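You operate a simulated robot arm through the tools that you are given. There is no shell and no other tool. Be economical: measure what you need, move in short steps, check, and stop when the job is done.

You run a simulated robot arm. Do the job below in one go: nothing can be reset, and whatever is moved stays where it is left.

JOB
Fetch the white filter from the corner stop and set it on the top of the packing table. Then shut the teal grippers drawer. Then shut the teal rollers drawer. Then put the brown wheel from the top of the teal cabinet in the yellow tray. Then take the steel block labelled "29" from the top of the packing table and put it on the green board there. Then take the grey pad and put it on the shelf of the packing table. Then take the job card marked "meadow" from the top of the packing table and put it on the shelf of the packing table. Then put the black pad from the top of the packing table on the front of the strapper's table. Then put the route sheet on the top of the packing table away on the lane two of the lane rack. Then press the counter button three times. Then turn the yellow vacuum knob to MED. Then turn the speed knob to 7. Then put the white cup in the red tray. The order counts. Set down upright: white cup.

It is judged by the outcome, as a careful person would: the job done as asked, and still so three seconds after it is handed in. It fails if anything else is knocked over, pushed out of place, dropped, spilled or broken. Flat cloth is picked up by pressing the open fingertips on it (5 to 10 N) and closing them slowly along it; thin cloth reads only 2 to 8 mm in the jaws.

ROBOT AND FRAMES
A 7-joint arm with a two-finger gripper on a trunk, on a base that drives. Base frame: it is fixed to the floor where the robot stands at the start and does not move with it; the origin is under the middle of the robot, x ahead of it, y to its left, z up. Readings come in m, rad, newtons and seconds.
With the tool pointing down near the work surface it reaches from about 0.1 to 0.64 m from the robot's upright axis, wherever it stands. Its first joint turns from -2.897 to 2.897 rad. Places, roughly: black pad (5x3x3 cm) [-2.4, -0.3, 0.8]; brown wheel (4x4x2 cm) [-1.2, -0.5, 1]; counter button [-2.5, 2.1, 1]; front of the strapper's table [-6.2, 1, 0.8]; green board [-2.25, -0.5, 0.75]; grey pad (5x3x3 cm) [-2, -0.4, 0.8]; job card [-2.25, -0.5, 0.75]; lane two of the lane rack (25x38 cm) [-0.5, 2, 0.88]; red tray [-1.25, -0.25, 1]; route sheet [-2.25, 0, 0.75]; shelf of the packing table [-2, -0.3, 0.3]; speed knob [-2.8, -2.7, 0.8]; steel block [-2, -0.5, 0.75]; teal grippers drawer [-1, -0.4, 0.4]; teal rollers drawer [-1, -0.4, 0.6]; top of the packing table [-2, -0.3, 0.8]; white cup (6x6x7 cm) [-0.6, -2, 0.5]; white filter (4x10x10 cm) [0.5, 0, 0.9]; yellow tray (30x40x4 cm) [-1.4, 2, 0.9]; yellow vacuum knob [-1.1, -2.2, 0.9]. Payload 2.45 kg.
The tool frame sits at the grasp point between the pads (the TCP): z along the fingers, y along the line on which they close. The tips reach 0.027 m beyond it. The gripper opens to 0.08 m. The gripper's body begins 0.054 m behind the TCP.
Orientation is that of the tool frame in the base frame, as [roll, pitch, yaw] about the fixed x, y, z axes, in that order (R = Rz(yaw) Ry(pitch) Rx(roll)). With the fingers straight down and closing along the base's y, the tool's x points along the base's -x, its y along +y and its z along -z.

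CONTROLS
- The arm moves only by the tool drive_tool. Its argument "targets" is a list of rows, each a list of 7 numbers: the shift along the tool's x, y, z in m, then the turn, a rotation vector about the tool's x, y, z in rad, then the finger opening in m, from 0 to 0.08. In form: [[x, y, z, wx, wy, wz, fingers], ...]. A call has 1 to 10 rows; each row shifts and turns the commanded pose from where the row before left it, along the tool's axes as they then stand. A row lasts 0.2 s, in which the tool goes at most 0.05 m and 0.15 rad; a call with a longer step from one row to the next is refused whole, and so is a gripper value outside its range. A pose out of reach is approached as far as the arm can. The call stops where the force on the tool passes 40 N (or 10 N more than at its start, if that is more) or the arm is blocked; 0.2 s more then pass. Each finger travels about 0.153 m/s and halts on what it meets, pressing with about 21 N; the grip force reading is that of the motor and also rises with nothing between the fingers. The clock runs only during rows and for 0.2 s after the last one: add rows that do not move to give the fingers time. It gives the time, the measured TCP pose, the force on the tool (base axes), the opening and the grip force at its end, in the units of the frame above (readings bear some noise), with the torque about the TCP (base axes, N m) and any sound that the robot's microphone picked up, and new pictures: "pictures" is both (left out), scene, wrist or none.
- Cameras (640 x 400 px; columns grow to the right, rows downward): "scene" is now at [-0.0549, 0.0775, 1.6175]; the picture's right is [-0.86, 0.50, 0.00], its down [0.44, 0.76, -0.48] and it looks along [-0.24, -0.42, -0.88] (base axes); focal length 214 px, centre (320, 200). "wrist" rides on the gripper at [0.063, 0.012, -0.079] in the tool frame; the picture's right is [-0.19, 0.98, 0.00], its down [-0.72, -0.14, -0.68] and it looks along [-0.67, -0.13, 0.73] (tool axes); focal length 226 px, centre (320, 200). There is no depth. A picture from a camera that has moved, and an enlarged one, comes with that camera's place and axes in the base frame and with its lens. The place of the scene camera against the robot may be out by one fixed shift of up to 0.018 m in any direction.
- lift_body(by): slides the trunk up (or, below 0, down) by that many m; the arm and the scene camera ride with it, the base frame stays. It gives what a move gives, with no picture.
- drive_base(legs): drives the robot by 1 to 6 legs, each [ahead, turn to the left] in m and rad, along the robot's own axes; the way and the turn of a leg run together, so that a leg with both is an arc; at most 1.5 m and 3.142 rad a leg. The arm and the cameras ride along, it lands a little off, and it stops where it bumps. It gives what a move gives, and a new picture of the scene camera.
- pan_tilt(pan, tilt): turns the head with the scene camera to pan (to the left, within 2.094 rad either way) and tilt (down, from -0.506 to 1.204), counted from straight ahead of the robot. It gives what a move gives, and a new picture of the scene camera.
- close_up(camera, box): a new picture of the part [left, top, right, bottom] of that camera's present view, enlarged. The clock stands still meanwhile.
- hand_in(): hands the job in; it is judged then, once.

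Work in short steps. Places have to be worked out from the pictures, the camera data and where the tool is seen: move nearer, look again, correct. Check each grasp and each placing, and mend what went wrong. You have 535 turns and 360 pictures in all, those below and enlarged ones among them. Open the gripper and draw the arm clear of the work before you hand the job in, unless the task says otherwise; then end with one line.

The tools are called as a command line: name --pt "numbers of a row" for each row, then --argument value for the rest, lists and objects as JSON in quotes. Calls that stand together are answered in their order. drive_tool: Moves the arm, as the interface text tells. Its arguments: {"type":"object","properties":{"targets":{"type":"array"},"pictures":{"type":"string","enum":["both","scene","wrist","none"]}},"required":["targets"]} The other tools are called the same way: lift_body (by) slides the trunk up or down; drive_base (legs) drives the base; pan_tilt (pan, tilt) turns the head that bears the scene camera; close_up (camera, box) takes an enlarged picture of a part of a camera's view; hand_in () hands the job in.

At the start:

```text
time_s: 0.0
ee_pos: [-0.3821, -0.2045, 1.2674]
tool_rot: [-3.141, -0.001, 3.14]
wrist_force: [0.1, -0.4, 0.3]
ft_torque: [-0.02, 0.0, -0.03]
grip_width: 0.0801
grasp_force: 0.1
trunk travel left (down, up): [-0.25, 0.29]
robot x, y, heading: [0.0013, -0.0017, -0.002]
head pan, tilt: [-2.1, 1.07]
```

scene: 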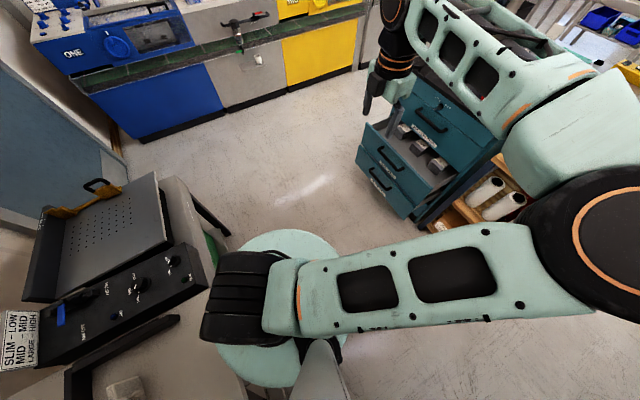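
wrist: 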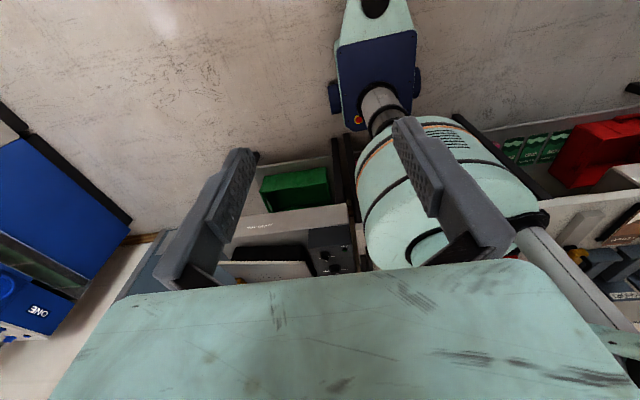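

The start view shows the teal cabinet behind-right of me. I look ahead first, toward the corner stop with the white filter.

pan_tilt --pan 0 --tilt 0.7

```text
time_s: 2.0
ee_pos: [-0.3811, -0.2044, 1.2677]
tool_rot: [-3.141, 0.0, -3.141]
wrist_force: [0.6, 0.1, -0.6]
ft_torque: [-0.01, 0.01, -0.02]
grip_width: 0.0798
grasp_force: 0.0
trunk travel left (down, up): [-0.25, 0.29]
robot x, y, heading: [-0.0012, 0.0026, -0.001]
head pan, tilt: [0.0, 0.7]
camera scene: at [0.0629, 0.1337, 1.6455], right [0.0, -1.0, 0.0], down [-0.64, 0.0, -0.76], along [0.76, 0.0, -0.64], focal length 214 px, centre (320, 200)
```

scene: 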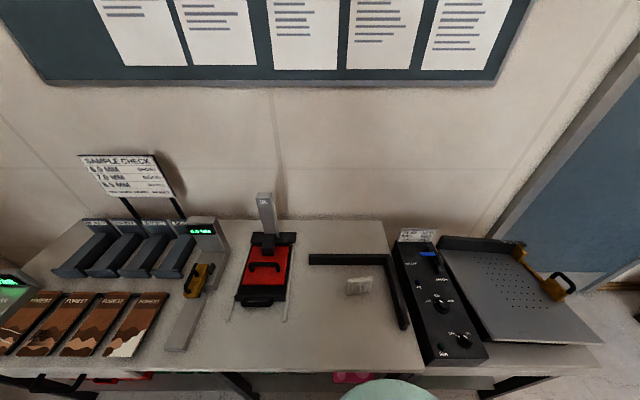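

The filter sits by the black L-stop ahead. I enlarge it, and then survey the other sides.

close_up --camera "scene" --box '[280, 230, 440, 330]'

pan_tilt --pan 1.4 --tilt 0.4

pan_tilt --pan 2.09 --tilt 0.3

pan_tilt --pan -1.3 --tilt 0.5

pan_tilt --pan -2.09 --tilt 0.4

```text
4.00 times, centred on (360, 280) of scene
camera zoom: at [0.0629, 0.1337, 1.6455], right [0.0, -1.0, 0.0], down [-0.64, 0.0, -0.76], along [0.76, 0.0, -0.64], focal length 858 px, centre (160, -120)
```

zoom: 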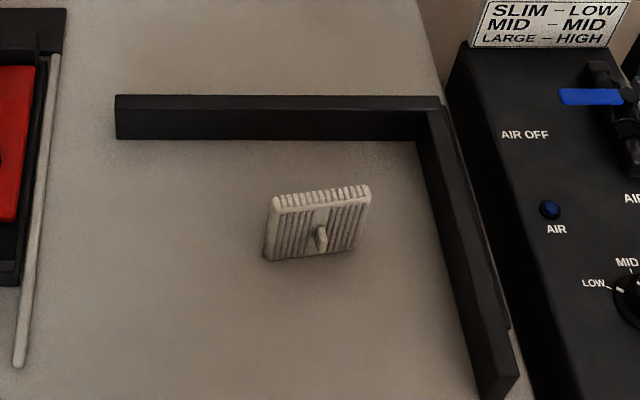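

```text
time_s: 3.5
ee_pos: [-0.3812, -0.2039, 1.2669]
tool_rot: [3.141, 0.0, 3.142]
wrist_force: [0.6, -0.1, 0.6]
ft_torque: [-0.02, -0.02, 0.0]
grip_width: 0.0799
grasp_force: 0.0
trunk travel left (down, up): [-0.25, 0.29]
robot x, y, heading: [-0.0011, 0.0017, -0.003]
head pan, tilt: [1.4, 0.4]
camera scene: at [-0.0062, 0.225, 1.6724], right [0.99, -0.17, 0.0], down [-0.07, -0.38, -0.92], along [0.16, 0.91, -0.39], focal length 214 px, centre (320, 200)
```

scene: 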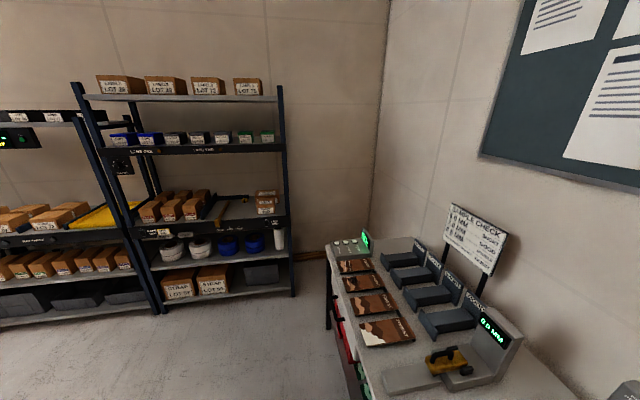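

```text
time_s: 4.6
ee_pos: [-0.3828, -0.2049, 1.2663]
tool_rot: [-3.141, 0.0, -3.142]
wrist_force: [-0.7, -0.4, 0.4]
ft_torque: [-0.04, 0.01, -0.03]
grip_width: 0.0801
grasp_force: 0.1
trunk travel left (down, up): [-0.25, 0.29]
robot x, y, heading: [-0.0009, -0.0024, 0.002]
head pan, tilt: [2.089, 0.3]
camera scene: at [-0.0682, 0.2149, 1.6817], right [0.87, 0.49, 0.0], down [0.15, -0.26, -0.96], along [-0.47, 0.83, -0.3], focal length 214 px, centre (320, 200)
```

scene: 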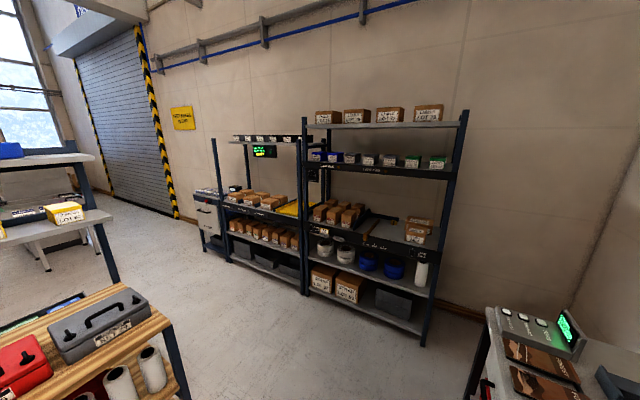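

```text
time_s: 7.5
ee_pos: [-0.3819, -0.2044, 1.2673]
tool_rot: [3.139, -0.001, -3.139]
wrist_force: [0.0, 0.1, 0.3]
ft_torque: [0.02, 0.0, -0.02]
grip_width: 0.0801
grasp_force: 0.1
trunk travel left (down, up): [-0.25, 0.29]
robot x, y, heading: [-0.0012, -0.0004, -0.002]
head pan, tilt: [-1.3, 0.499]
camera scene: at [0.0023, 0.0461, 1.6633], right [-0.96, -0.27, 0.0], down [-0.13, 0.46, -0.88], along [0.23, -0.85, -0.48], focal length 214 px, centre (320, 200)
```

scene: 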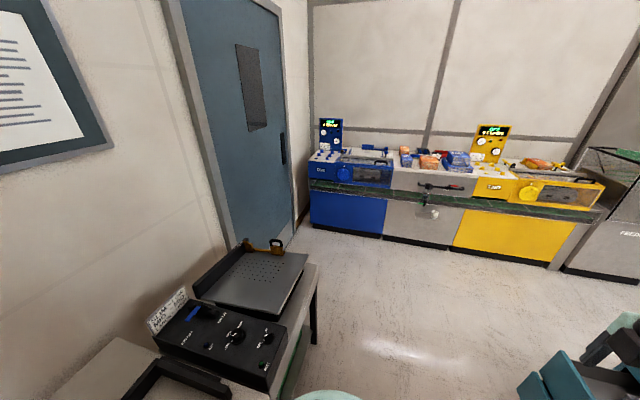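

```text
time_s: 8.6
ee_pos: [-0.3818, -0.2046, 1.2666]
tool_rot: [3.14, -0.001, -3.142]
wrist_force: [0.1, 0.3, 0.9]
ft_torque: [0.0, -0.01, 0.03]
grip_width: 0.0801
grasp_force: 0.2
trunk travel left (down, up): [-0.25, 0.29]
robot x, y, heading: [-0.0016, 0.0022, -0.003]
head pan, tilt: [-2.089, 0.4]
camera scene: at [-0.0678, 0.0533, 1.6724], right [-0.87, 0.49, 0.0], down [0.19, 0.34, -0.92], along [-0.46, -0.8, -0.39], focal length 214 px, centre (320, 200)
```

scene: 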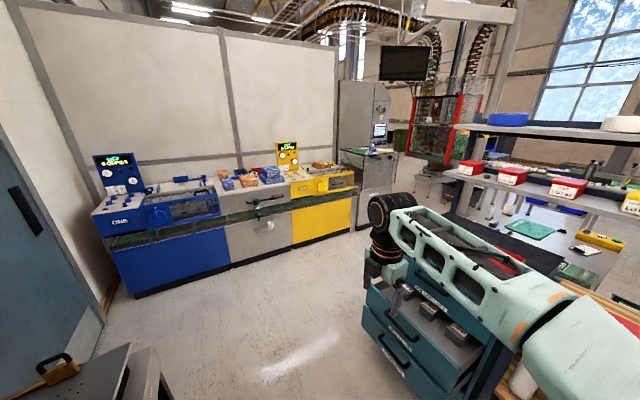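

The filter stands about [0.45, -0.01] with its thin side along x. First I turn the tool in place so the fingers close along x.

drive_tool --pt "0 0 0 0 0 -0.15 0.08" --pt "0 0 0 0 0 -0.15 0.08" --pt "0 0 0 0 0 -0.15 0.08" --pt "0 0 0 0 0 -0.15 0.08" --pt "0 0 0 0 0 -0.15 0.08" --pt "0 0 0 0 0 -0.15 0.08" --pt "0 0 0 0 0 -0.15 0.08" --pt "0 0 0 0 0 -0.15 0.08" --pt "0 0 0 0 0 -0.15 0.08" --pt "0 0 0 0 0 -0.15 0.08" --pictures "none"

drive_tool --pt "0 0 0 0 0 -0.07 0.08" --pt "0.03 -0.03 0 0 0 0 0.08" --pt "0.03 -0.035 0 0 0 0 0.08" --pt "0.03 -0.035 0 0 0 0 0.08" --pt "0.03 -0.035 0 0 0 0 0.08" --pt "0.03 -0.035 0 0 0 0 0.08" --pt "0.02 -0.04 0 0 0 0 0.08" --pt "0.02 -0.045 0 0 0 0 0.08" --pt "0.01 -0.045 0 0 0 0 0.08" --pt "0 -0.045 0 0 0 0 0.08" --pictures "none"

```text
time_s: 10.8
ee_pos: [-0.3678, -0.2092, 1.2655]
tool_rot: [3.138, -0.001, -1.644]
wrist_force: [1.0, -1.2, -0.9]
ft_torque: [-0.02, 0.04, 0.01]
grip_width: 0.0799
grasp_force: 0.0
out of reach, approached as far as the arm can: row 10
trunk travel left (down, up): [-0.25, 0.29]
robot x, y, heading: [-0.001, 0.0045, -0.004]
head pan, tilt: [-2.089, 0.4]
```

```text
time_s: 13.0
ee_pos: [-0.0011, -0.413, 1.2636]
tool_rot: [3.14, -0.002, -1.573]
wrist_force: [1.0, 0.5, 0.3]
ft_torque: [0.03, -0.01, 0.02]
grip_width: 0.0802
grasp_force: 0.0
out of reach, approached as far as the arm can: row 1
trunk travel left (down, up): [-0.25, 0.29]
robot x, y, heading: [-0.0003, 0.0019, -0.001]
head pan, tilt: [-2.089, 0.4]
```

On course. I continue the arc to the front.

drive_tool --pt "0 -0.045 0 0 0 0 0.08" --pt "-0.01 -0.045 0 0 0 0 0.08" --pt "-0.02 -0.045 0 0 0 0 0.08" --pt "-0.03 -0.038 0 0 0 0 0.08" --pt "-0.03 -0.038 0 0 0 0 0.08" --pt "-0.035 -0.035 0 0 0 0 0.08" --pt "-0.035 -0.035 0 0 0 0 0.08" --pt "-0.04 -0.03 0 0 0 0 0.08" --pt "-0.04 -0.03 0 0 0 0 0.08" --pt "-0.04 -0.02 0 0 0 0 0.08" --pictures "none"

pan_tilt --pan 0 --tilt 0.9

```text
time_s: 15.2
ee_pos: [0.3598, -0.1346, 1.2616]
tool_rot: [3.141, 0.0, -1.574]
wrist_force: [1.0, 0.2, 0.5]
ft_torque: [-0.01, 0.02, 0.01]
grip_width: 0.0803
grasp_force: 0.2
trunk travel left (down, up): [-0.25, 0.29]
robot x, y, heading: [0.0025, -0.0004, 0.001]
head pan, tilt: [-2.089, 0.4]
```

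```text
time_s: 17.2
ee_pos: [0.3593, -0.1371, 1.2632]
tool_rot: [-3.141, 0.0, -1.573]
wrist_force: [-0.1, -0.8, -1.2]
ft_torque: [-0.01, 0.0, -0.05]
grip_width: 0.08
grasp_force: 0.1
trunk travel left (down, up): [-0.25, 0.29]
robot x, y, heading: [0.0003, -0.0022, 0.003]
head pan, tilt: [0.0, 0.901]
camera scene: at [0.0538, 0.1336, 1.6294], right [0.0, -1.0, 0.0], down [-0.78, 0.0, -0.62], along [0.62, 0.0, -0.78], focal length 214 px, centre (320, 200)
```

scene: 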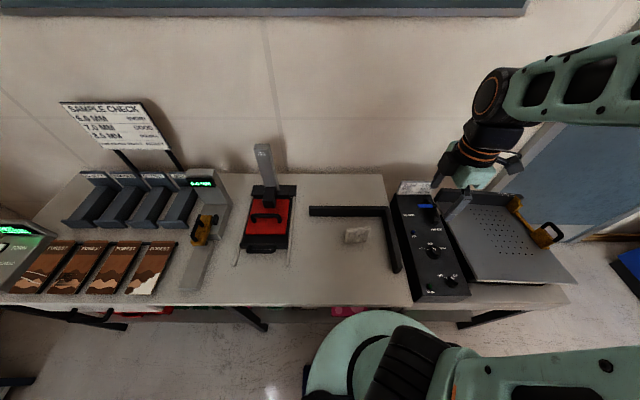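

I move over the filter's estimated place and lower to z≈1.08 for a wrist view.

drive_tool --pt "-0.03 -0.025 0.02 0 0 0 0.08" --pt "-0.03 -0.025 0.02 0 0 0 0.08" --pt "-0.03 -0.025 0.02 0 0 0 0.08" --pt "-0.03 -0.025 0.02 0 0 0 0.08" --pt "0 0 0.04 0 0 0 0.08" --pt "0 0 0.04 0 0 0 0.08" --pt "0 0 0.02 0 0 0 0.08"

```text
time_s: 17.9
ee_pos: [0.4121, -0.0764, 1.2727]
tool_rot: [-2.974, 0.136, -1.564]
wrist_force: [-0.2, -0.4, -0.7]
ft_torque: [-0.03, 0.02, 0.01]
grip_width: 0.08
grasp_force: 0.1
trunk travel left (down, up): [-0.25, 0.29]
robot x, y, heading: [0.0004, 0.0016, -0.002]
head pan, tilt: [0.0, 0.901]
stopped in row 3: the arm was blocked; the commanded pose is now the measured one
camera scene: at [0.0495, 0.1296, 1.6235], right [-0.07, -1.0, 0.0], down [-0.83, 0.06, -0.56], along [0.56, -0.04, -0.83], focal length 214 px, centre (320, 200)
camera wrist: at [0.387, -0.1494, 1.3403], right [-0.97, 0.21, -0.14], down [0.02, 0.62, 0.79], along [0.25, 0.76, -0.6], focal length 226 px, centre (320, 200)
```

scene: 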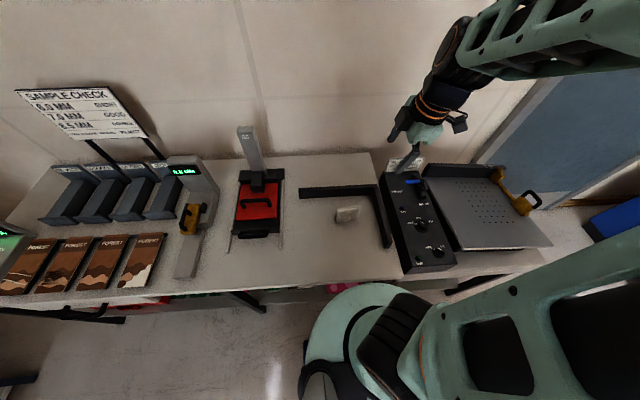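
wrist: 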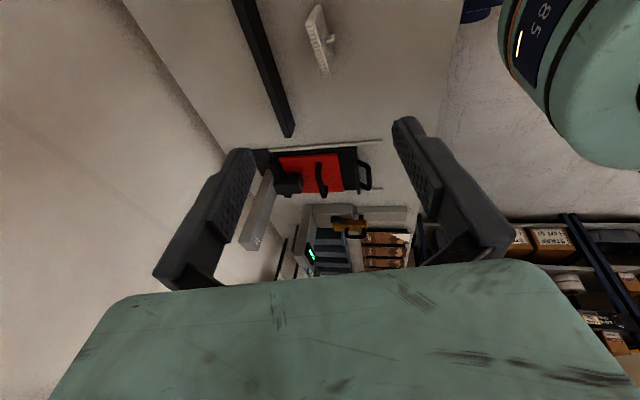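

The arm was blocked and the head got nudged, probably the upper arm touched the head. I back off the way I came and turn the head left.

drive_tool --pt "0.03 0.03 0 0 0 0 0.08" --pt "0.03 0.03 0 0 0 0 0.08" --pictures "none"

pan_tilt --pan 0.8 --tilt 0.9

```text
time_s: 18.4
ee_pos: [0.3546, -0.1332, 1.2481]
tool_rot: [-2.983, 0.131, -1.568]
wrist_force: [0.2, -0.4, -0.8]
ft_torque: [0.0, 0.03, 0.01]
grip_width: 0.0798
grasp_force: 0.1
trunk travel left (down, up): [-0.25, 0.29]
robot x, y, heading: [0.0002, 0.0036, -0.0]
head pan, tilt: [0.0, 0.901]
```

```text
time_s: 19.6
ee_pos: [0.3547, -0.134, 1.2499]
tool_rot: [-2.981, 0.132, -1.566]
wrist_force: [-0.2, 0.1, -0.2]
ft_torque: [0.01, -0.02, 0.0]
grip_width: 0.08
grasp_force: 0.2
trunk travel left (down, up): [-0.25, 0.29]
robot x, y, heading: [-0.0043, 0.0006, 0.001]
head pan, tilt: [0.799, 0.901]
camera scene: at [0.0308, 0.1878, 1.6294], right [0.72, -0.7, 0.0], down [-0.55, -0.56, -0.62], along [0.43, 0.45, -0.78], focal length 214 px, centre (320, 200)
```

scene: 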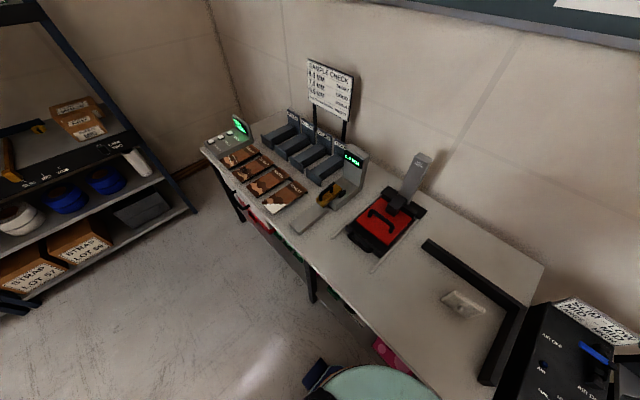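

The head is clear now. I level the tool and move again toward the filter.

drive_tool --pt "0 0 0 -0.08 0.066 0 0.08" --pt "0 0 0 -0.08 0.066 0 0.08" --pt "-0.03 -0.025 0 0 0 0 0.08" --pt "-0.03 -0.025 0 0 0 0 0.08" --pt "-0.03 -0.025 0 0 0 0 0.08" --pt "-0.03 -0.025 0 0 0 0 0.08" --pictures "wrist"

```text
time_s: 21.0
ee_pos: [0.4534, -0.0136, 1.25]
tool_rot: [3.137, 0.0, -1.576]
wrist_force: [0.4, -0.5, -0.4]
ft_torque: [-0.04, 0.0, 0.0]
grip_width: 0.08
grasp_force: 0.0
trunk travel left (down, up): [-0.25, 0.29]
robot x, y, heading: [0.0006, -0.0011, 0.004]
head pan, tilt: [0.799, 0.901]
camera wrist: at [0.4398, -0.0775, 1.3307], right [-0.98, 0.2, 0.0], down [0.15, 0.72, 0.68], along [0.13, 0.67, -0.73], focal length 226 px, centre (320, 200)
```

wrist: 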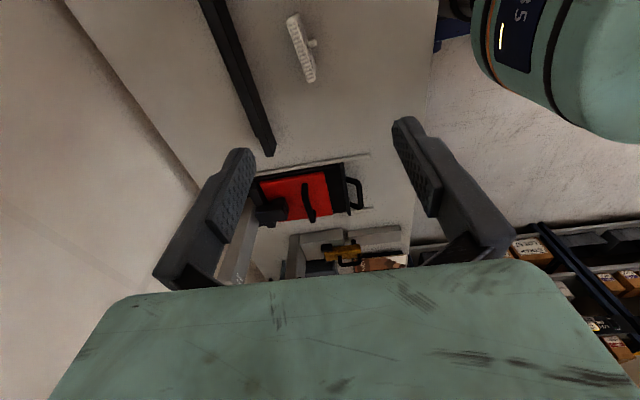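

The filter's top appears around [0.477, -0.02], slightly rotated. I shift over it, turn slightly and go down to z≈1.08.

drive_tool --pt "0.008 -0.022 0.02 0 0 -0.08 0.08" --pt "0 0 0.05 0 0 0 0.08" --pt "0 0 0.05 0 0 0 0.08" --pt "0 0 0.05 0 0 0 0.08" --pictures "wrist"

close_up --camera "wrist" --box '[220, 40, 420, 165]'

```text
time_s: 22.0
ee_pos: [0.4719, -0.026, 1.0785]
tool_rot: [3.138, 0.001, -1.499]
wrist_force: [-0.8, 0.0, -0.5]
ft_torque: [-0.01, -0.02, 0.01]
grip_width: 0.0801
grasp_force: 0.1
trunk travel left (down, up): [-0.25, 0.29]
robot x, y, heading: [0.0015, 0.0008, 0.002]
head pan, tilt: [0.799, 0.901]
camera wrist: at [0.4642, -0.0908, 1.1601], right [-0.99, 0.12, 0.0], down [0.09, 0.73, 0.68], along [0.08, 0.68, -0.73], focal length 226 px, centre (320, 200)
```

wrist: 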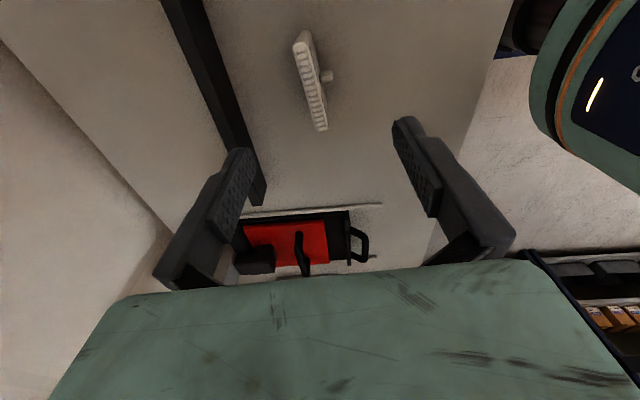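

```text
3.20 times, centred on (320, 102) of wrist
camera zoom: at [0.4642, -0.0908, 1.1601], right [-0.99, 0.12, 0.0], down [0.09, 0.73, 0.68], along [0.08, 0.68, -0.73], focal length 723 px, centre (320, 512)
```

zoom: 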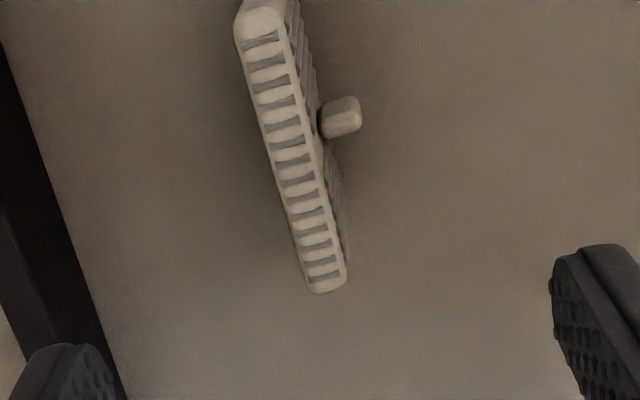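

Nearly over it; top is around z 0.9–0.95. I nudge +x and come down to z≈1.0.

drive_tool --pt "0 -0.007 0.04 0 0 0 0.08" --pt "0 0 0.04 0 0 0 0.08" --pictures "wrist"

```text
time_s: 22.6
ee_pos: [0.4787, -0.0217, 0.9982]
tool_rot: [3.14, 0.0, -1.496]
wrist_force: [0.6, -0.4, 0.1]
ft_torque: [0.0, 0.05, 0.01]
grip_width: 0.08
grasp_force: 0.0
trunk travel left (down, up): [-0.25, 0.29]
robot x, y, heading: [-0.0007, -0.0003, 0.004]
head pan, tilt: [0.799, 0.901]
camera wrist: at [0.4713, -0.0854, 1.0796], right [-0.99, 0.12, 0.0], down [0.09, 0.73, 0.68], along [0.08, 0.68, -0.73], focal length 226 px, centre (320, 200)
```

wrist: 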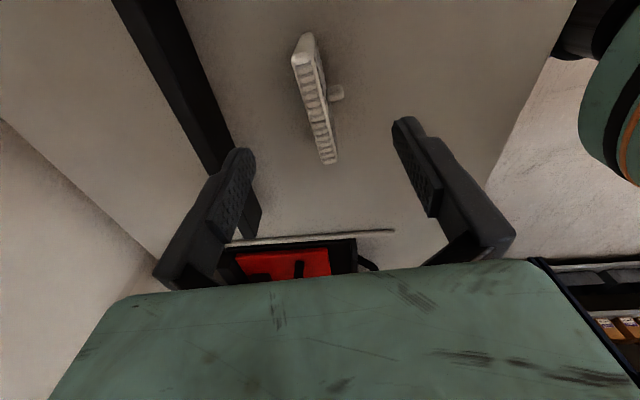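

Top of the filter is z≈0.907, centre [0.48, -0.018]. I lower the TCP to the filter's top edge, keeping the tips above the knob, then close.

drive_tool --pt "-0.002 -0.002 0.045 0 0 0 0.08" --pt "0 0 0.045 0 0 0 0.08" --pt "0 0 0.005 0 0 0 0.08" --pictures "wrist"

```text
time_s: 23.4
ee_pos: [0.4822, -0.0203, 0.9043]
tool_rot: [3.138, 0.0, -1.496]
wrist_force: [0.9, 0.4, -0.2]
ft_torque: [0.01, -0.01, -0.05]
grip_width: 0.0803
grasp_force: 0.1
trunk travel left (down, up): [-0.25, 0.29]
robot x, y, heading: [-0.0024, 0.0022, 0.001]
head pan, tilt: [0.799, 0.901]
camera wrist: at [0.4746, -0.0844, 0.9848], right [-0.99, 0.12, 0.0], down [0.09, 0.73, 0.68], along [0.08, 0.68, -0.73], focal length 226 px, centre (320, 200)
```

wrist: 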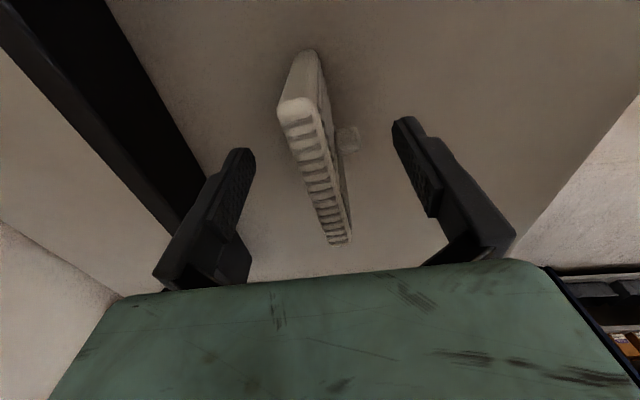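

The filter is centred between the fingers at TCP height. I close.

drive_tool --pt "0 0 0.006 0 0 0 0.08" --pt "0 0 0 0 0 0 0.03" --pt "0 0 0 0 0 0 0.0" --pt "0 0 0 0 0 0 0.0" --pt "0 0 0 0 0 0 0.0" --pictures "wrist"

```text
time_s: 24.6
ee_pos: [0.4814, -0.021, 0.8993]
tool_rot: [3.14, 0.0, -1.494]
wrist_force: [0.4, 0.3, 0.2]
ft_torque: [-0.01, 0.01, 0.03]
grip_width: 0.0152
grasp_force: 20.3
trunk travel left (down, up): [-0.25, 0.29]
robot x, y, heading: [0.0001, 0.0037, 0.003]
head pan, tilt: [0.799, 0.901]
camera wrist: at [0.4747, -0.0849, 0.9794], right [-0.99, 0.12, 0.0], down [0.09, 0.73, 0.68], along [0.08, 0.68, -0.73], focal length 226 px, centre (320, 200)
```

wrist: 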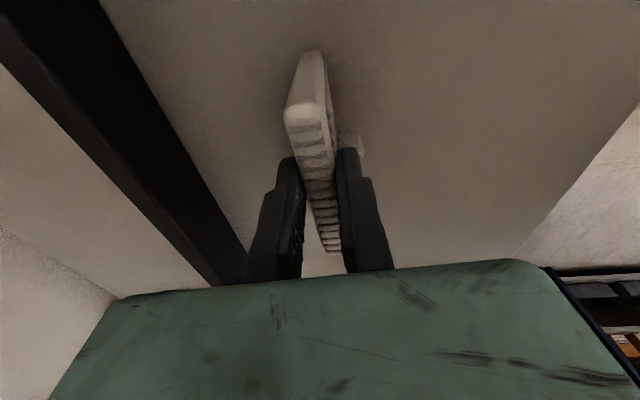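

Gripped at 15 mm. I lift it straight up.

drive_tool --pt "0 0 -0.03 0 0 0 0.0" --pt "0 0 -0.05 0 0 0 0.0" --pt "0 0 -0.05 0 0 0 0.0" --pt "0 0 -0.05 0 0 0 0.0" --pt "0 0 -0.05 0 0 0 0.0" --pt "0 0 -0.05 0 0 0 0.0" --pt "0 0 -0.05 0 0 0 0.0" --pictures "wrist"

```text
time_s: 26.2
ee_pos: [0.4849, -0.0164, 1.23]
tool_rot: [3.14, -0.001, -1.494]
wrist_force: [0.4, 0.7, 0.8]
ft_torque: [0.01, 0.0, -0.02]
grip_width: 0.015
grasp_force: 21.2
trunk travel left (down, up): [-0.25, 0.29]
robot x, y, heading: [-0.007, -0.0008, 0.001]
head pan, tilt: [0.799, 0.901]
camera wrist: at [0.4764, -0.081, 1.3118], right [-0.99, 0.12, 0.0], down [0.09, 0.73, 0.68], along [0.08, 0.68, -0.73], focal length 226 px, centre (320, 200)
```

wrist: 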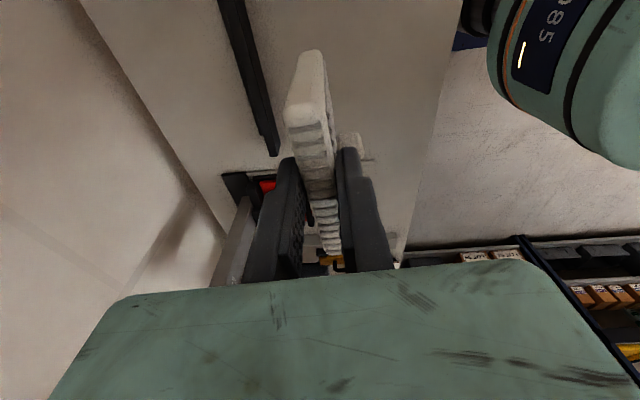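

Filter held. I back off a little from the bench and turn around to the right to look toward the packing table.

drive_base --legs '[[-0.12, 0], [0, -1.57], [0, -1.57]]'

pan_tilt --pan 0 --tilt 0.4

```text
time_s: 33.2
ee_pos: [-0.3994, -0.4107, 1.2292]
tool_rot: [3.138, 0.0, 2.654]
wrist_force: [0.3, 0.2, -0.9]
ft_torque: [0.04, -0.01, 0.01]
grip_width: 0.015
grasp_force: 20.9
trunk travel left (down, up): [-0.25, 0.29]
robot x, y, heading: [-0.1201, -0.0089, -1.919]
head pan, tilt: [0.799, 0.901]
stopped in leg 3: the robot was blocked; the commanded pose is now the measured one
camera scene: at [0.0447, -0.1154, 1.6296], right [-0.9, -0.43, 0.0], down [-0.34, 0.71, -0.62], along [0.27, -0.56, -0.78], focal length 214 px, centre (320, 200)
```

scene: 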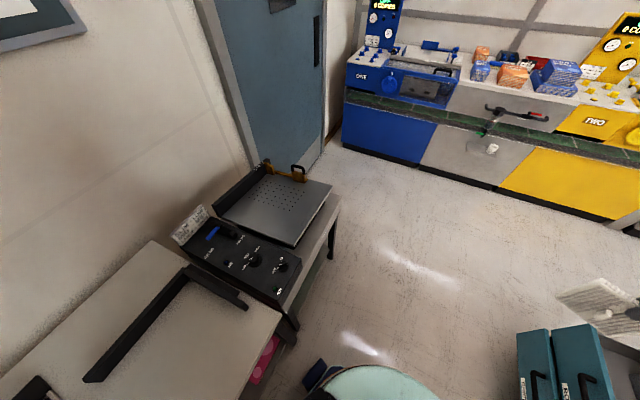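

```text
time_s: 34.4
ee_pos: [-0.396, -0.4102, 1.2301]
tool_rot: [3.139, -0.001, 2.659]
wrist_force: [-0.5, 0.1, -0.6]
ft_torque: [-0.02, -0.01, -0.07]
grip_width: 0.015
grasp_force: 21.4
trunk travel left (down, up): [-0.25, 0.29]
robot x, y, heading: [-0.1245, -0.0113, -1.928]
head pan, tilt: [0.0, 0.4]
camera scene: at [-0.018, -0.1337, 1.6723], right [-0.94, 0.35, 0.0], down [0.13, 0.37, -0.92], along [-0.32, -0.86, -0.39], focal length 214 px, centre (320, 200)
```

scene: 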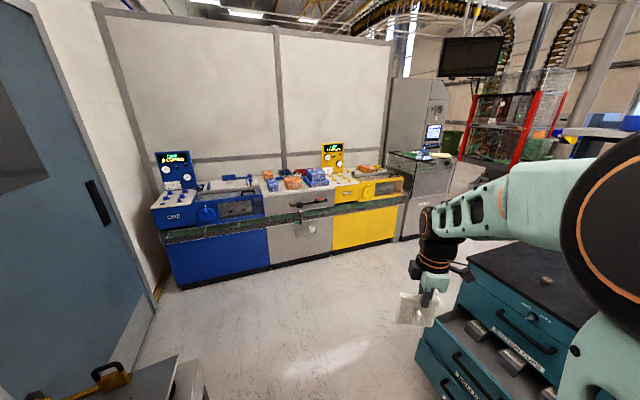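

The turn was blocked. I look right-down and left-back to find what touched.

pan_tilt --pan -1.2 --tilt 0.7

pan_tilt --pan 1.9 --tilt 1.1

```text
time_s: 35.8
ee_pos: [-0.3965, -0.4105, 1.2295]
tool_rot: [3.14, -0.001, 2.658]
wrist_force: [0.5, 0.5, -1.4]
ft_torque: [0.01, 0.0, 0.0]
grip_width: 0.0149
grasp_force: 21.2
trunk travel left (down, up): [-0.25, 0.29]
robot x, y, heading: [-0.1224, -0.0065, -1.929]
head pan, tilt: [-1.201, 0.7]
camera scene: at [-0.071, -0.0481, 1.6455], right [-0.02, 1.0, 0.0], down [0.64, 0.01, -0.77], along [-0.76, -0.01, -0.64], focal length 214 px, centre (320, 200)
```

scene: 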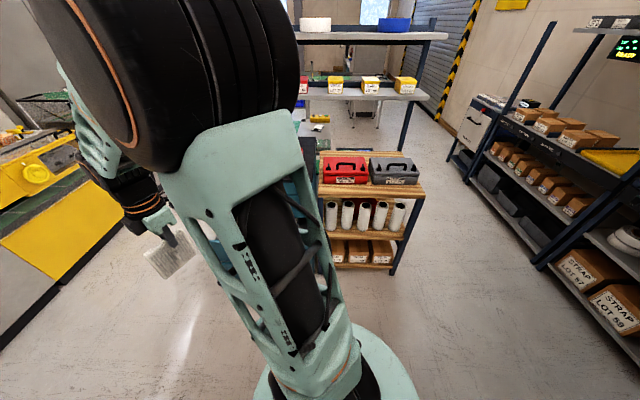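

```text
time_s: 38.5
ee_pos: [-0.3967, -0.4112, 1.2314]
tool_rot: [-3.142, -0.001, 2.659]
wrist_force: [-0.2, -0.4, -0.9]
ft_torque: [-0.02, 0.0, 0.0]
grip_width: 0.0153
grasp_force: 21.8
trunk travel left (down, up): [-0.25, 0.29]
robot x, y, heading: [-0.1255, -0.008, -1.927]
head pan, tilt: [1.901, 1.1]
camera scene: at [0.077, -0.0482, 1.6156], right [-0.02, -1.0, 0.0], down [-0.89, 0.02, -0.45], along [0.45, -0.01, -0.89], focal length 214 px, centre (320, 200)
```

scene: 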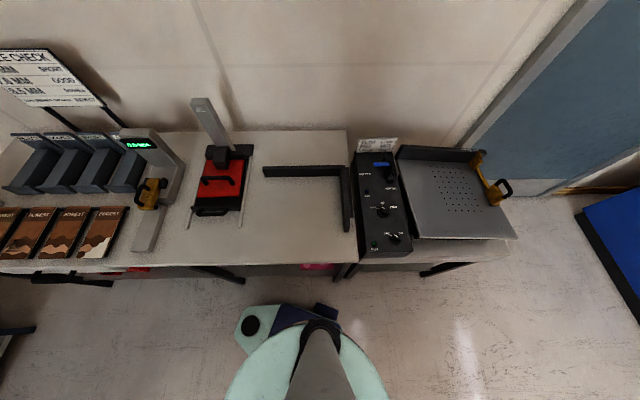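

I see nothing touching the base; I retry a small right turn to see whether it's truly blocked.

drive_base --legs '[[0, 0.1], [0, -0.3]]'

```text
time_s: 40.3
ee_pos: [-0.4432, -0.3801, 1.23]
tool_rot: [3.141, 0.001, 2.539]
wrist_force: [-0.1, 0.4, -0.2]
ft_torque: [-0.02, -0.02, 0.01]
grip_width: 0.0152
grasp_force: 20.7
trunk travel left (down, up): [-0.25, 0.29]
robot x, y, heading: [-0.1217, -0.015, -1.928]
head pan, tilt: [1.901, 1.1]
stopped in leg 2: the robot was blocked; the commanded pose is now the measured one
camera scene: at [0.0749, -0.0533, 1.6156], right [-0.03, -1.0, 0.0], down [-0.89, 0.03, -0.45], along [0.45, -0.01, -0.89], focal length 214 px, centre (320, 200)
```

scene: 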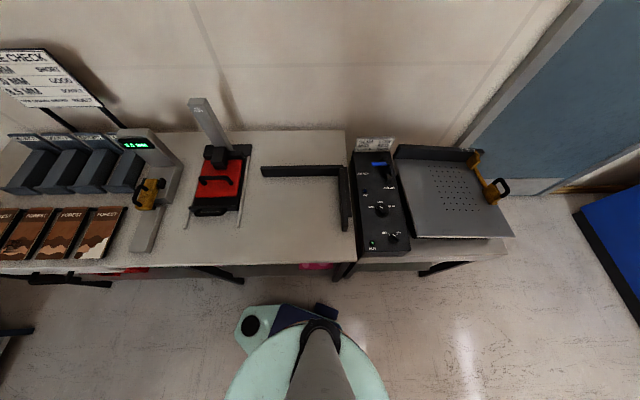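

The base itself is stuck while the arm keeps following. I look down in front and to the right of the base.

pan_tilt --pan 0.3 --tilt 1.2

pan_tilt --pan -1.9 --tilt 1.0

```text
time_s: 42.0
ee_pos: [-0.4429, -0.3809, 1.231]
tool_rot: [3.141, 0.0, 2.541]
wrist_force: [0.5, 0.2, -0.6]
ft_torque: [-0.01, -0.01, 0.01]
grip_width: 0.0152
grasp_force: 21.2
trunk travel left (down, up): [-0.25, 0.29]
robot x, y, heading: [-0.126, -0.0158, -1.927]
head pan, tilt: [0.3, 1.201]
camera scene: at [0.0087, -0.1082, 1.6096], right [-1.0, 0.06, 0.0], down [0.05, 0.93, -0.36], along [-0.02, -0.36, -0.93], focal length 214 px, centre (320, 200)
```

scene: 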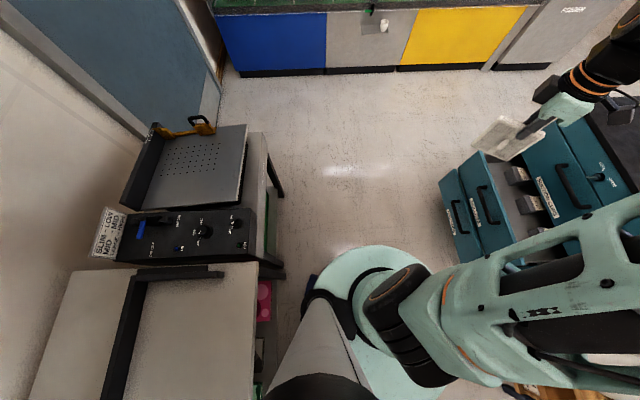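

```text
time_s: 44.1
ee_pos: [-0.4437, -0.3812, 1.2313]
tool_rot: [3.138, -0.001, 2.54]
wrist_force: [0.2, 0.2, 0.2]
ft_torque: [-0.04, -0.01, -0.02]
grip_width: 0.0149
grasp_force: 20.9
trunk travel left (down, up): [-0.25, 0.29]
robot x, y, heading: [-0.1254, -0.0159, -1.931]
head pan, tilt: [-1.901, 1.0]
camera scene: at [-0.0419, -0.0081, 1.6222], right [0.64, 0.77, 0.0], down [0.65, -0.53, -0.54], along [-0.42, 0.34, -0.84], focal length 214 px, centre (320, 200)
```

scene: 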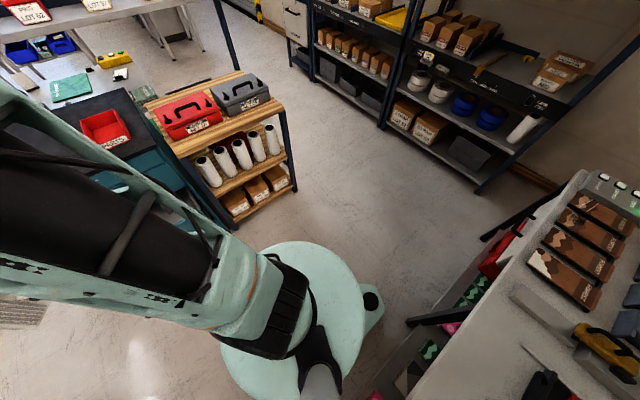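

Base looks clear but perhaps its rear foot catches the bench frame. I drive forward a bit, then try to turn again.

drive_base --legs '[[0.2, 0], [0, -0.4]]'

```text
time_s: 47.0
ee_pos: [-0.6298, -0.4335, 1.231]
tool_rot: [3.139, 0.001, 2.171]
wrist_force: [0.1, 0.4, 0.1]
ft_torque: [0.02, -0.01, -0.02]
grip_width: 0.015
grasp_force: 21.3
trunk travel left (down, up): [-0.25, 0.29]
robot x, y, heading: [-0.2013, -0.2069, -2.167]
head pan, tilt: [-1.901, 1.0]
stopped in leg 2: the robot was blocked; the commanded pose is now the measured one
camera scene: at [-0.117, -0.2213, 1.6222], right [0.8, 0.6, 0.0], down [0.5, -0.68, -0.54], along [-0.32, 0.43, -0.84], focal length 214 px, centre (320, 200)
```

scene: 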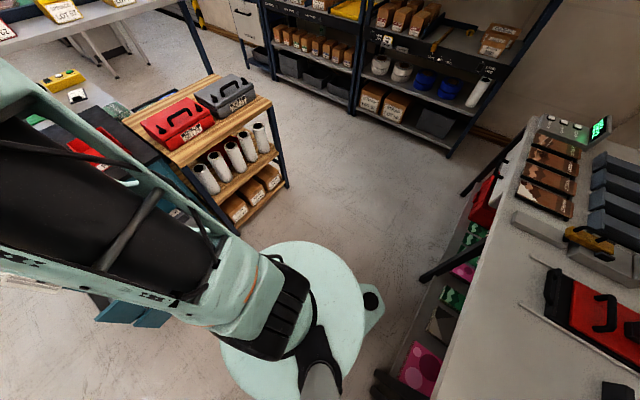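

The limit is a true contact on the bench side. I turn back left a little, drive away into the open corridor, and turn toward the packing table there.

drive_base --legs '[[0, 0.4], [1.0, 0], [0, -1.37]]'

pan_tilt --pan -0.5 --tilt 0.5

```text
time_s: 56.7
ee_pos: [-0.8394, -0.9451, 1.2304]
tool_rot: [3.139, 0.001, 1.2]
wrist_force: [0.0, 0.1, -0.8]
ft_torque: [-0.02, -0.01, 0.0]
grip_width: 0.0152
grasp_force: 21.2
trunk travel left (down, up): [-0.25, 0.29]
robot x, y, heading: [-0.4074, -1.1736, 3.138]
head pan, tilt: [-1.901, 1.0]
camera scene: at [-0.3715, -1.2529, 1.6222], right [0.95, -0.33, 0.0], down [-0.27, -0.8, -0.54], along [0.18, 0.51, -0.84], focal length 214 px, centre (320, 200)
```

scene: 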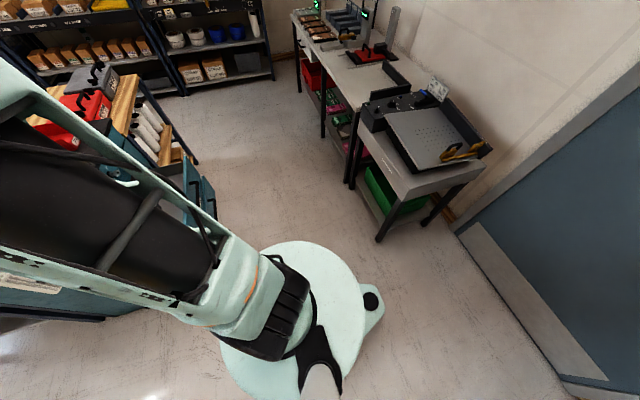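

```text
time_s: 58.2
ee_pos: [-0.839, -0.9452, 1.2313]
tool_rot: [3.14, 0.001, 1.201]
wrist_force: [0.5, 0.6, -0.6]
ft_torque: [0.03, -0.02, -0.01]
grip_width: 0.0152
grasp_force: 21.1
trunk travel left (down, up): [-0.25, 0.29]
robot x, y, heading: [-0.4119, -1.1722, 3.141]
head pan, tilt: [-0.499, 0.499]
camera scene: at [-0.474, -1.275, 1.6632], right [0.48, 0.88, 0.0], down [0.42, -0.23, -0.88], along [-0.77, 0.42, -0.48], focal length 214 px, centre (320, 200)
```

scene: 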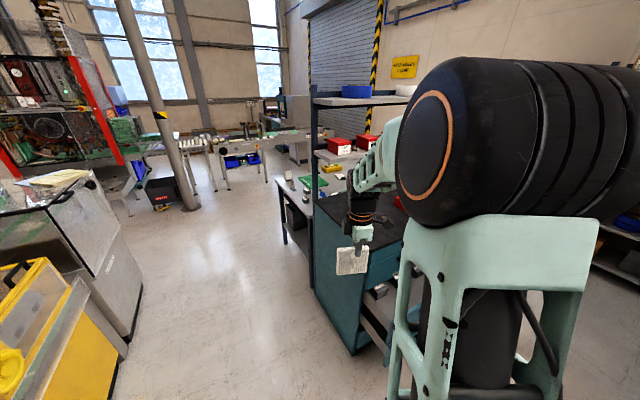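

The corridor ahead is clear. I drive along it to stand beside the packing table and look to the right.

drive_base --legs '[[1.1, 0.05], [0, -0.05]]'

pan_tilt --pan -1.0 --tilt 0.6

```text
time_s: 64.4
ee_pos: [-1.9574, -0.9843, 1.2309]
tool_rot: [3.139, 0.001, 1.217]
wrist_force: [0.5, 1.2, 0.3]
ft_torque: [0.03, -0.02, 0.0]
grip_width: 0.0148
grasp_force: 20.8
trunk travel left (down, up): [-0.25, 0.29]
robot x, y, heading: [-1.5255, -1.2075, -3.131]
head pan, tilt: [-0.499, 0.499]
camera scene: at [-1.5869, -1.3095, 1.6632], right [0.47, 0.88, 0.0], down [0.42, -0.23, -0.88], along [-0.77, 0.41, -0.48], focal length 214 px, centre (320, 200)
```

scene: 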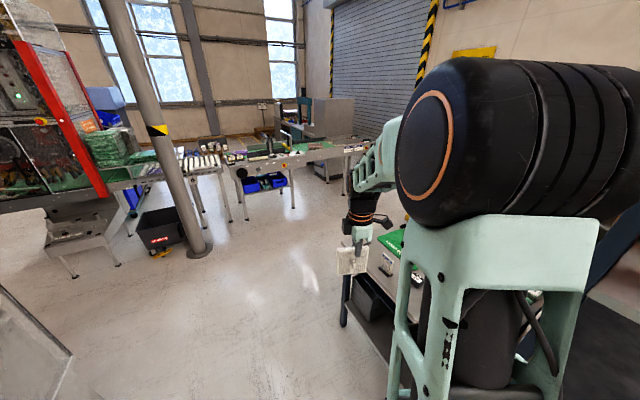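

```text
time_s: 65.3
ee_pos: [-1.9569, -0.9855, 1.2308]
tool_rot: [3.14, 0.0, 1.217]
wrist_force: [0.1, -0.3, -1.4]
ft_torque: [0.01, 0.03, 0.03]
grip_width: 0.0151
grasp_force: 21.6
trunk travel left (down, up): [-0.25, 0.29]
robot x, y, heading: [-1.5224, -1.2088, -3.131]
head pan, tilt: [-1.0, 0.6]
camera scene: at [-1.5549, -1.2788, 1.6542], right [0.84, 0.55, 0.0], down [0.31, -0.47, -0.83], along [-0.45, 0.69, -0.56], focal length 214 px, centre (320, 200)
```

scene: 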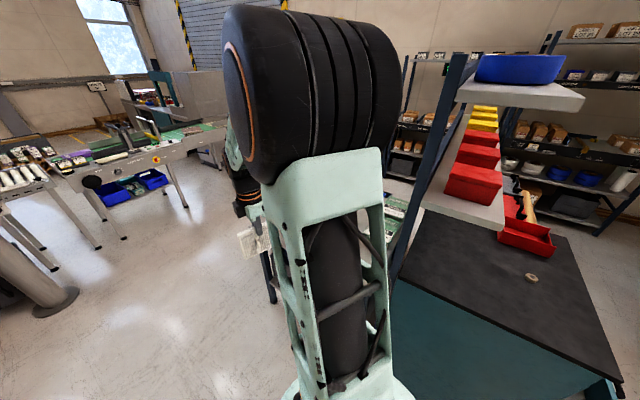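

The packing table runs along y with shelves on its cabinet side, so its open side faces -x. I drive on past its corner and look back at it.

drive_base --legs '[[1.4, 0], [0, -1.57]]'

pan_tilt --pan -0.5 --tilt 0.6

```text
time_s: 76.2
ee_pos: [-2.6765, -0.8013, 1.2298]
tool_rot: [3.14, 0.0, -0.371]
wrist_force: [0.1, 0.1, -0.2]
ft_torque: [0.01, -0.01, -0.01]
grip_width: 0.0151
grasp_force: 21.1
trunk travel left (down, up): [-0.25, 0.29]
robot x, y, heading: [-2.9058, -1.227, 1.563]
head pan, tilt: [-1.0, 0.6]
camera scene: at [-2.9734, -1.2075, 1.6542], right [0.53, -0.85, 0.0], down [-0.48, -0.3, -0.82], along [0.7, 0.44, -0.57], focal length 214 px, centre (320, 200)
```

scene: 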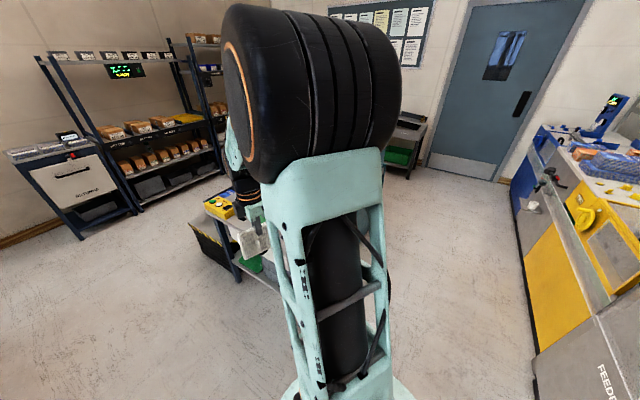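

```text
time_s: 77.1
ee_pos: [-2.677, -0.8016, 1.2299]
tool_rot: [3.14, 0.0, -0.373]
wrist_force: [0.1, -0.7, -1.3]
ft_torque: [-0.03, 0.0, 0.03]
grip_width: 0.0148
grasp_force: 20.6
trunk travel left (down, up): [-0.25, 0.29]
robot x, y, heading: [-2.9059, -1.2304, 1.565]
head pan, tilt: [-0.499, 0.6]
camera scene: at [-3.0052, -1.1774, 1.6541], right [0.87, -0.49, 0.0], down [-0.27, -0.49, -0.82], along [0.4, 0.72, -0.57], focal length 214 px, centre (320, 200)
```

scene: 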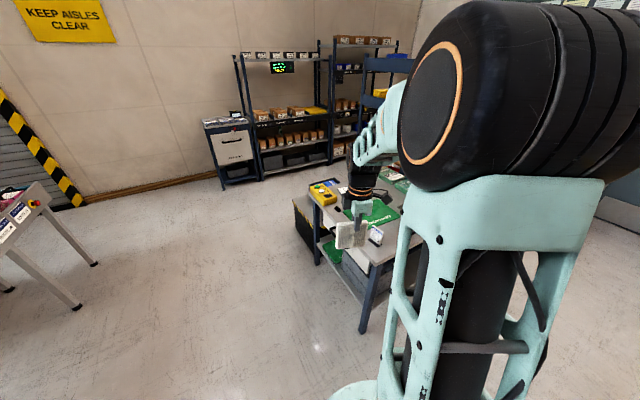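

Table corner is about [-2.45, -0.67], extending to y≈0.2. I drive up along its front side and turn to face it.

drive_base --legs '[[0.95, 0], [0, -1.56]]'

pan_tilt --pan 0.1 --tilt 0.8

```text
time_s: 85.8
ee_pos: [-2.454, -0.4779, 1.23]
tool_rot: [3.14, 0.001, -1.855]
wrist_force: [0.0, -0.5, -0.4]
ft_torque: [0.01, 0.04, 0.0]
grip_width: 0.0153
grasp_force: 20.5
trunk travel left (down, up): [-0.25, 0.29]
robot x, y, heading: [-2.9021, -0.2882, 0.081]
head pan, tilt: [-0.499, 0.6]
camera scene: at [-2.8535, -0.1916, 1.6541], right [-0.41, -0.91, 0.0], down [-0.52, 0.23, -0.82], along [0.75, -0.34, -0.57], focal length 214 px, centre (320, 200)
```

scene: 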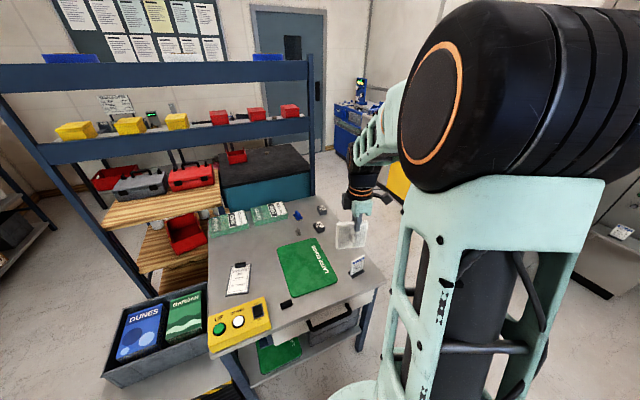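

```text
time_s: 86.8
ee_pos: [-2.4547, -0.4769, 1.2289]
tool_rot: [3.14, -0.001, -1.855]
wrist_force: [0.4, 0.2, -0.4]
ft_torque: [0.05, 0.03, 0.03]
grip_width: 0.0148
grasp_force: 21.3
trunk travel left (down, up): [-0.25, 0.29]
robot x, y, heading: [-2.9003, -0.2877, 0.081]
head pan, tilt: [0.099, 0.799]
camera scene: at [-2.8548, -0.1413, 1.6373], right [0.18, -0.98, 0.0], down [-0.71, -0.13, -0.7], along [0.69, 0.12, -0.72], focal length 214 px, centre (320, 200)
```

scene: 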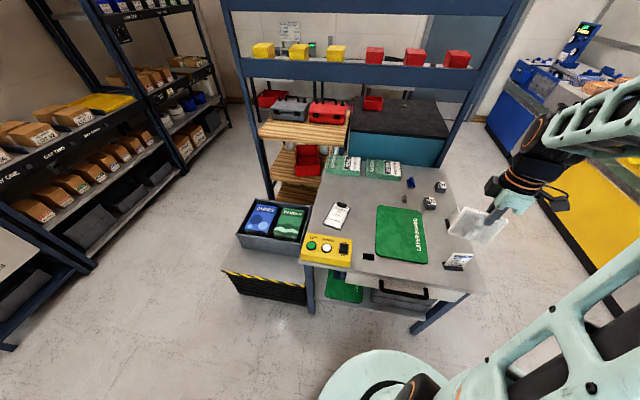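

A good view of the packing table. I enlarge its top.

close_up --camera "scene" --box '[300, 140, 492, 260]'

close_up --camera "scene" --box '[300, 220, 500, 345]'

```text
3.33 times, centred on (396, 200) of scene
camera zoom: at [-2.8548, -0.1413, 1.6373], right [0.18, -0.98, 0.0], down [-0.71, -0.13, -0.7], along [0.69, 0.12, -0.72], focal length 715 px, centre (67, 200)
```

zoom: 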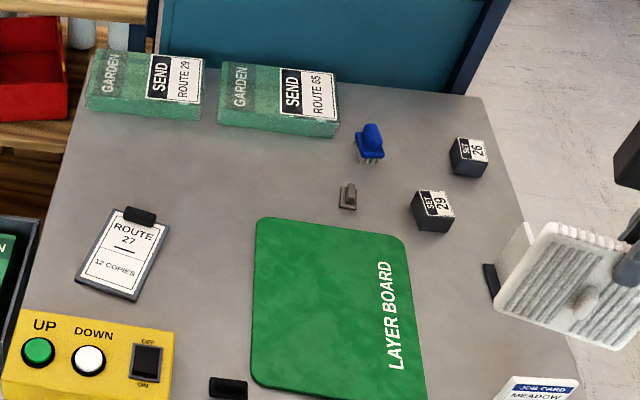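

```text
3.20 times, centred on (400, 282) of scene
camera zoom: at [-2.8548, -0.1413, 1.6373], right [0.18, -0.98, 0.0], down [-0.71, -0.13, -0.7], along [0.69, 0.12, -0.72], focal length 686 px, centre (64, -64)
```

zoom: 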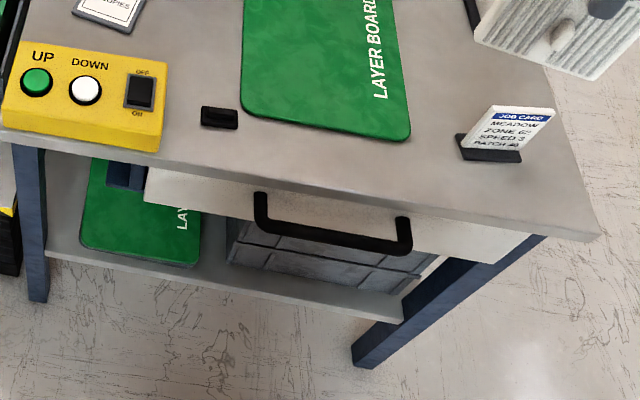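

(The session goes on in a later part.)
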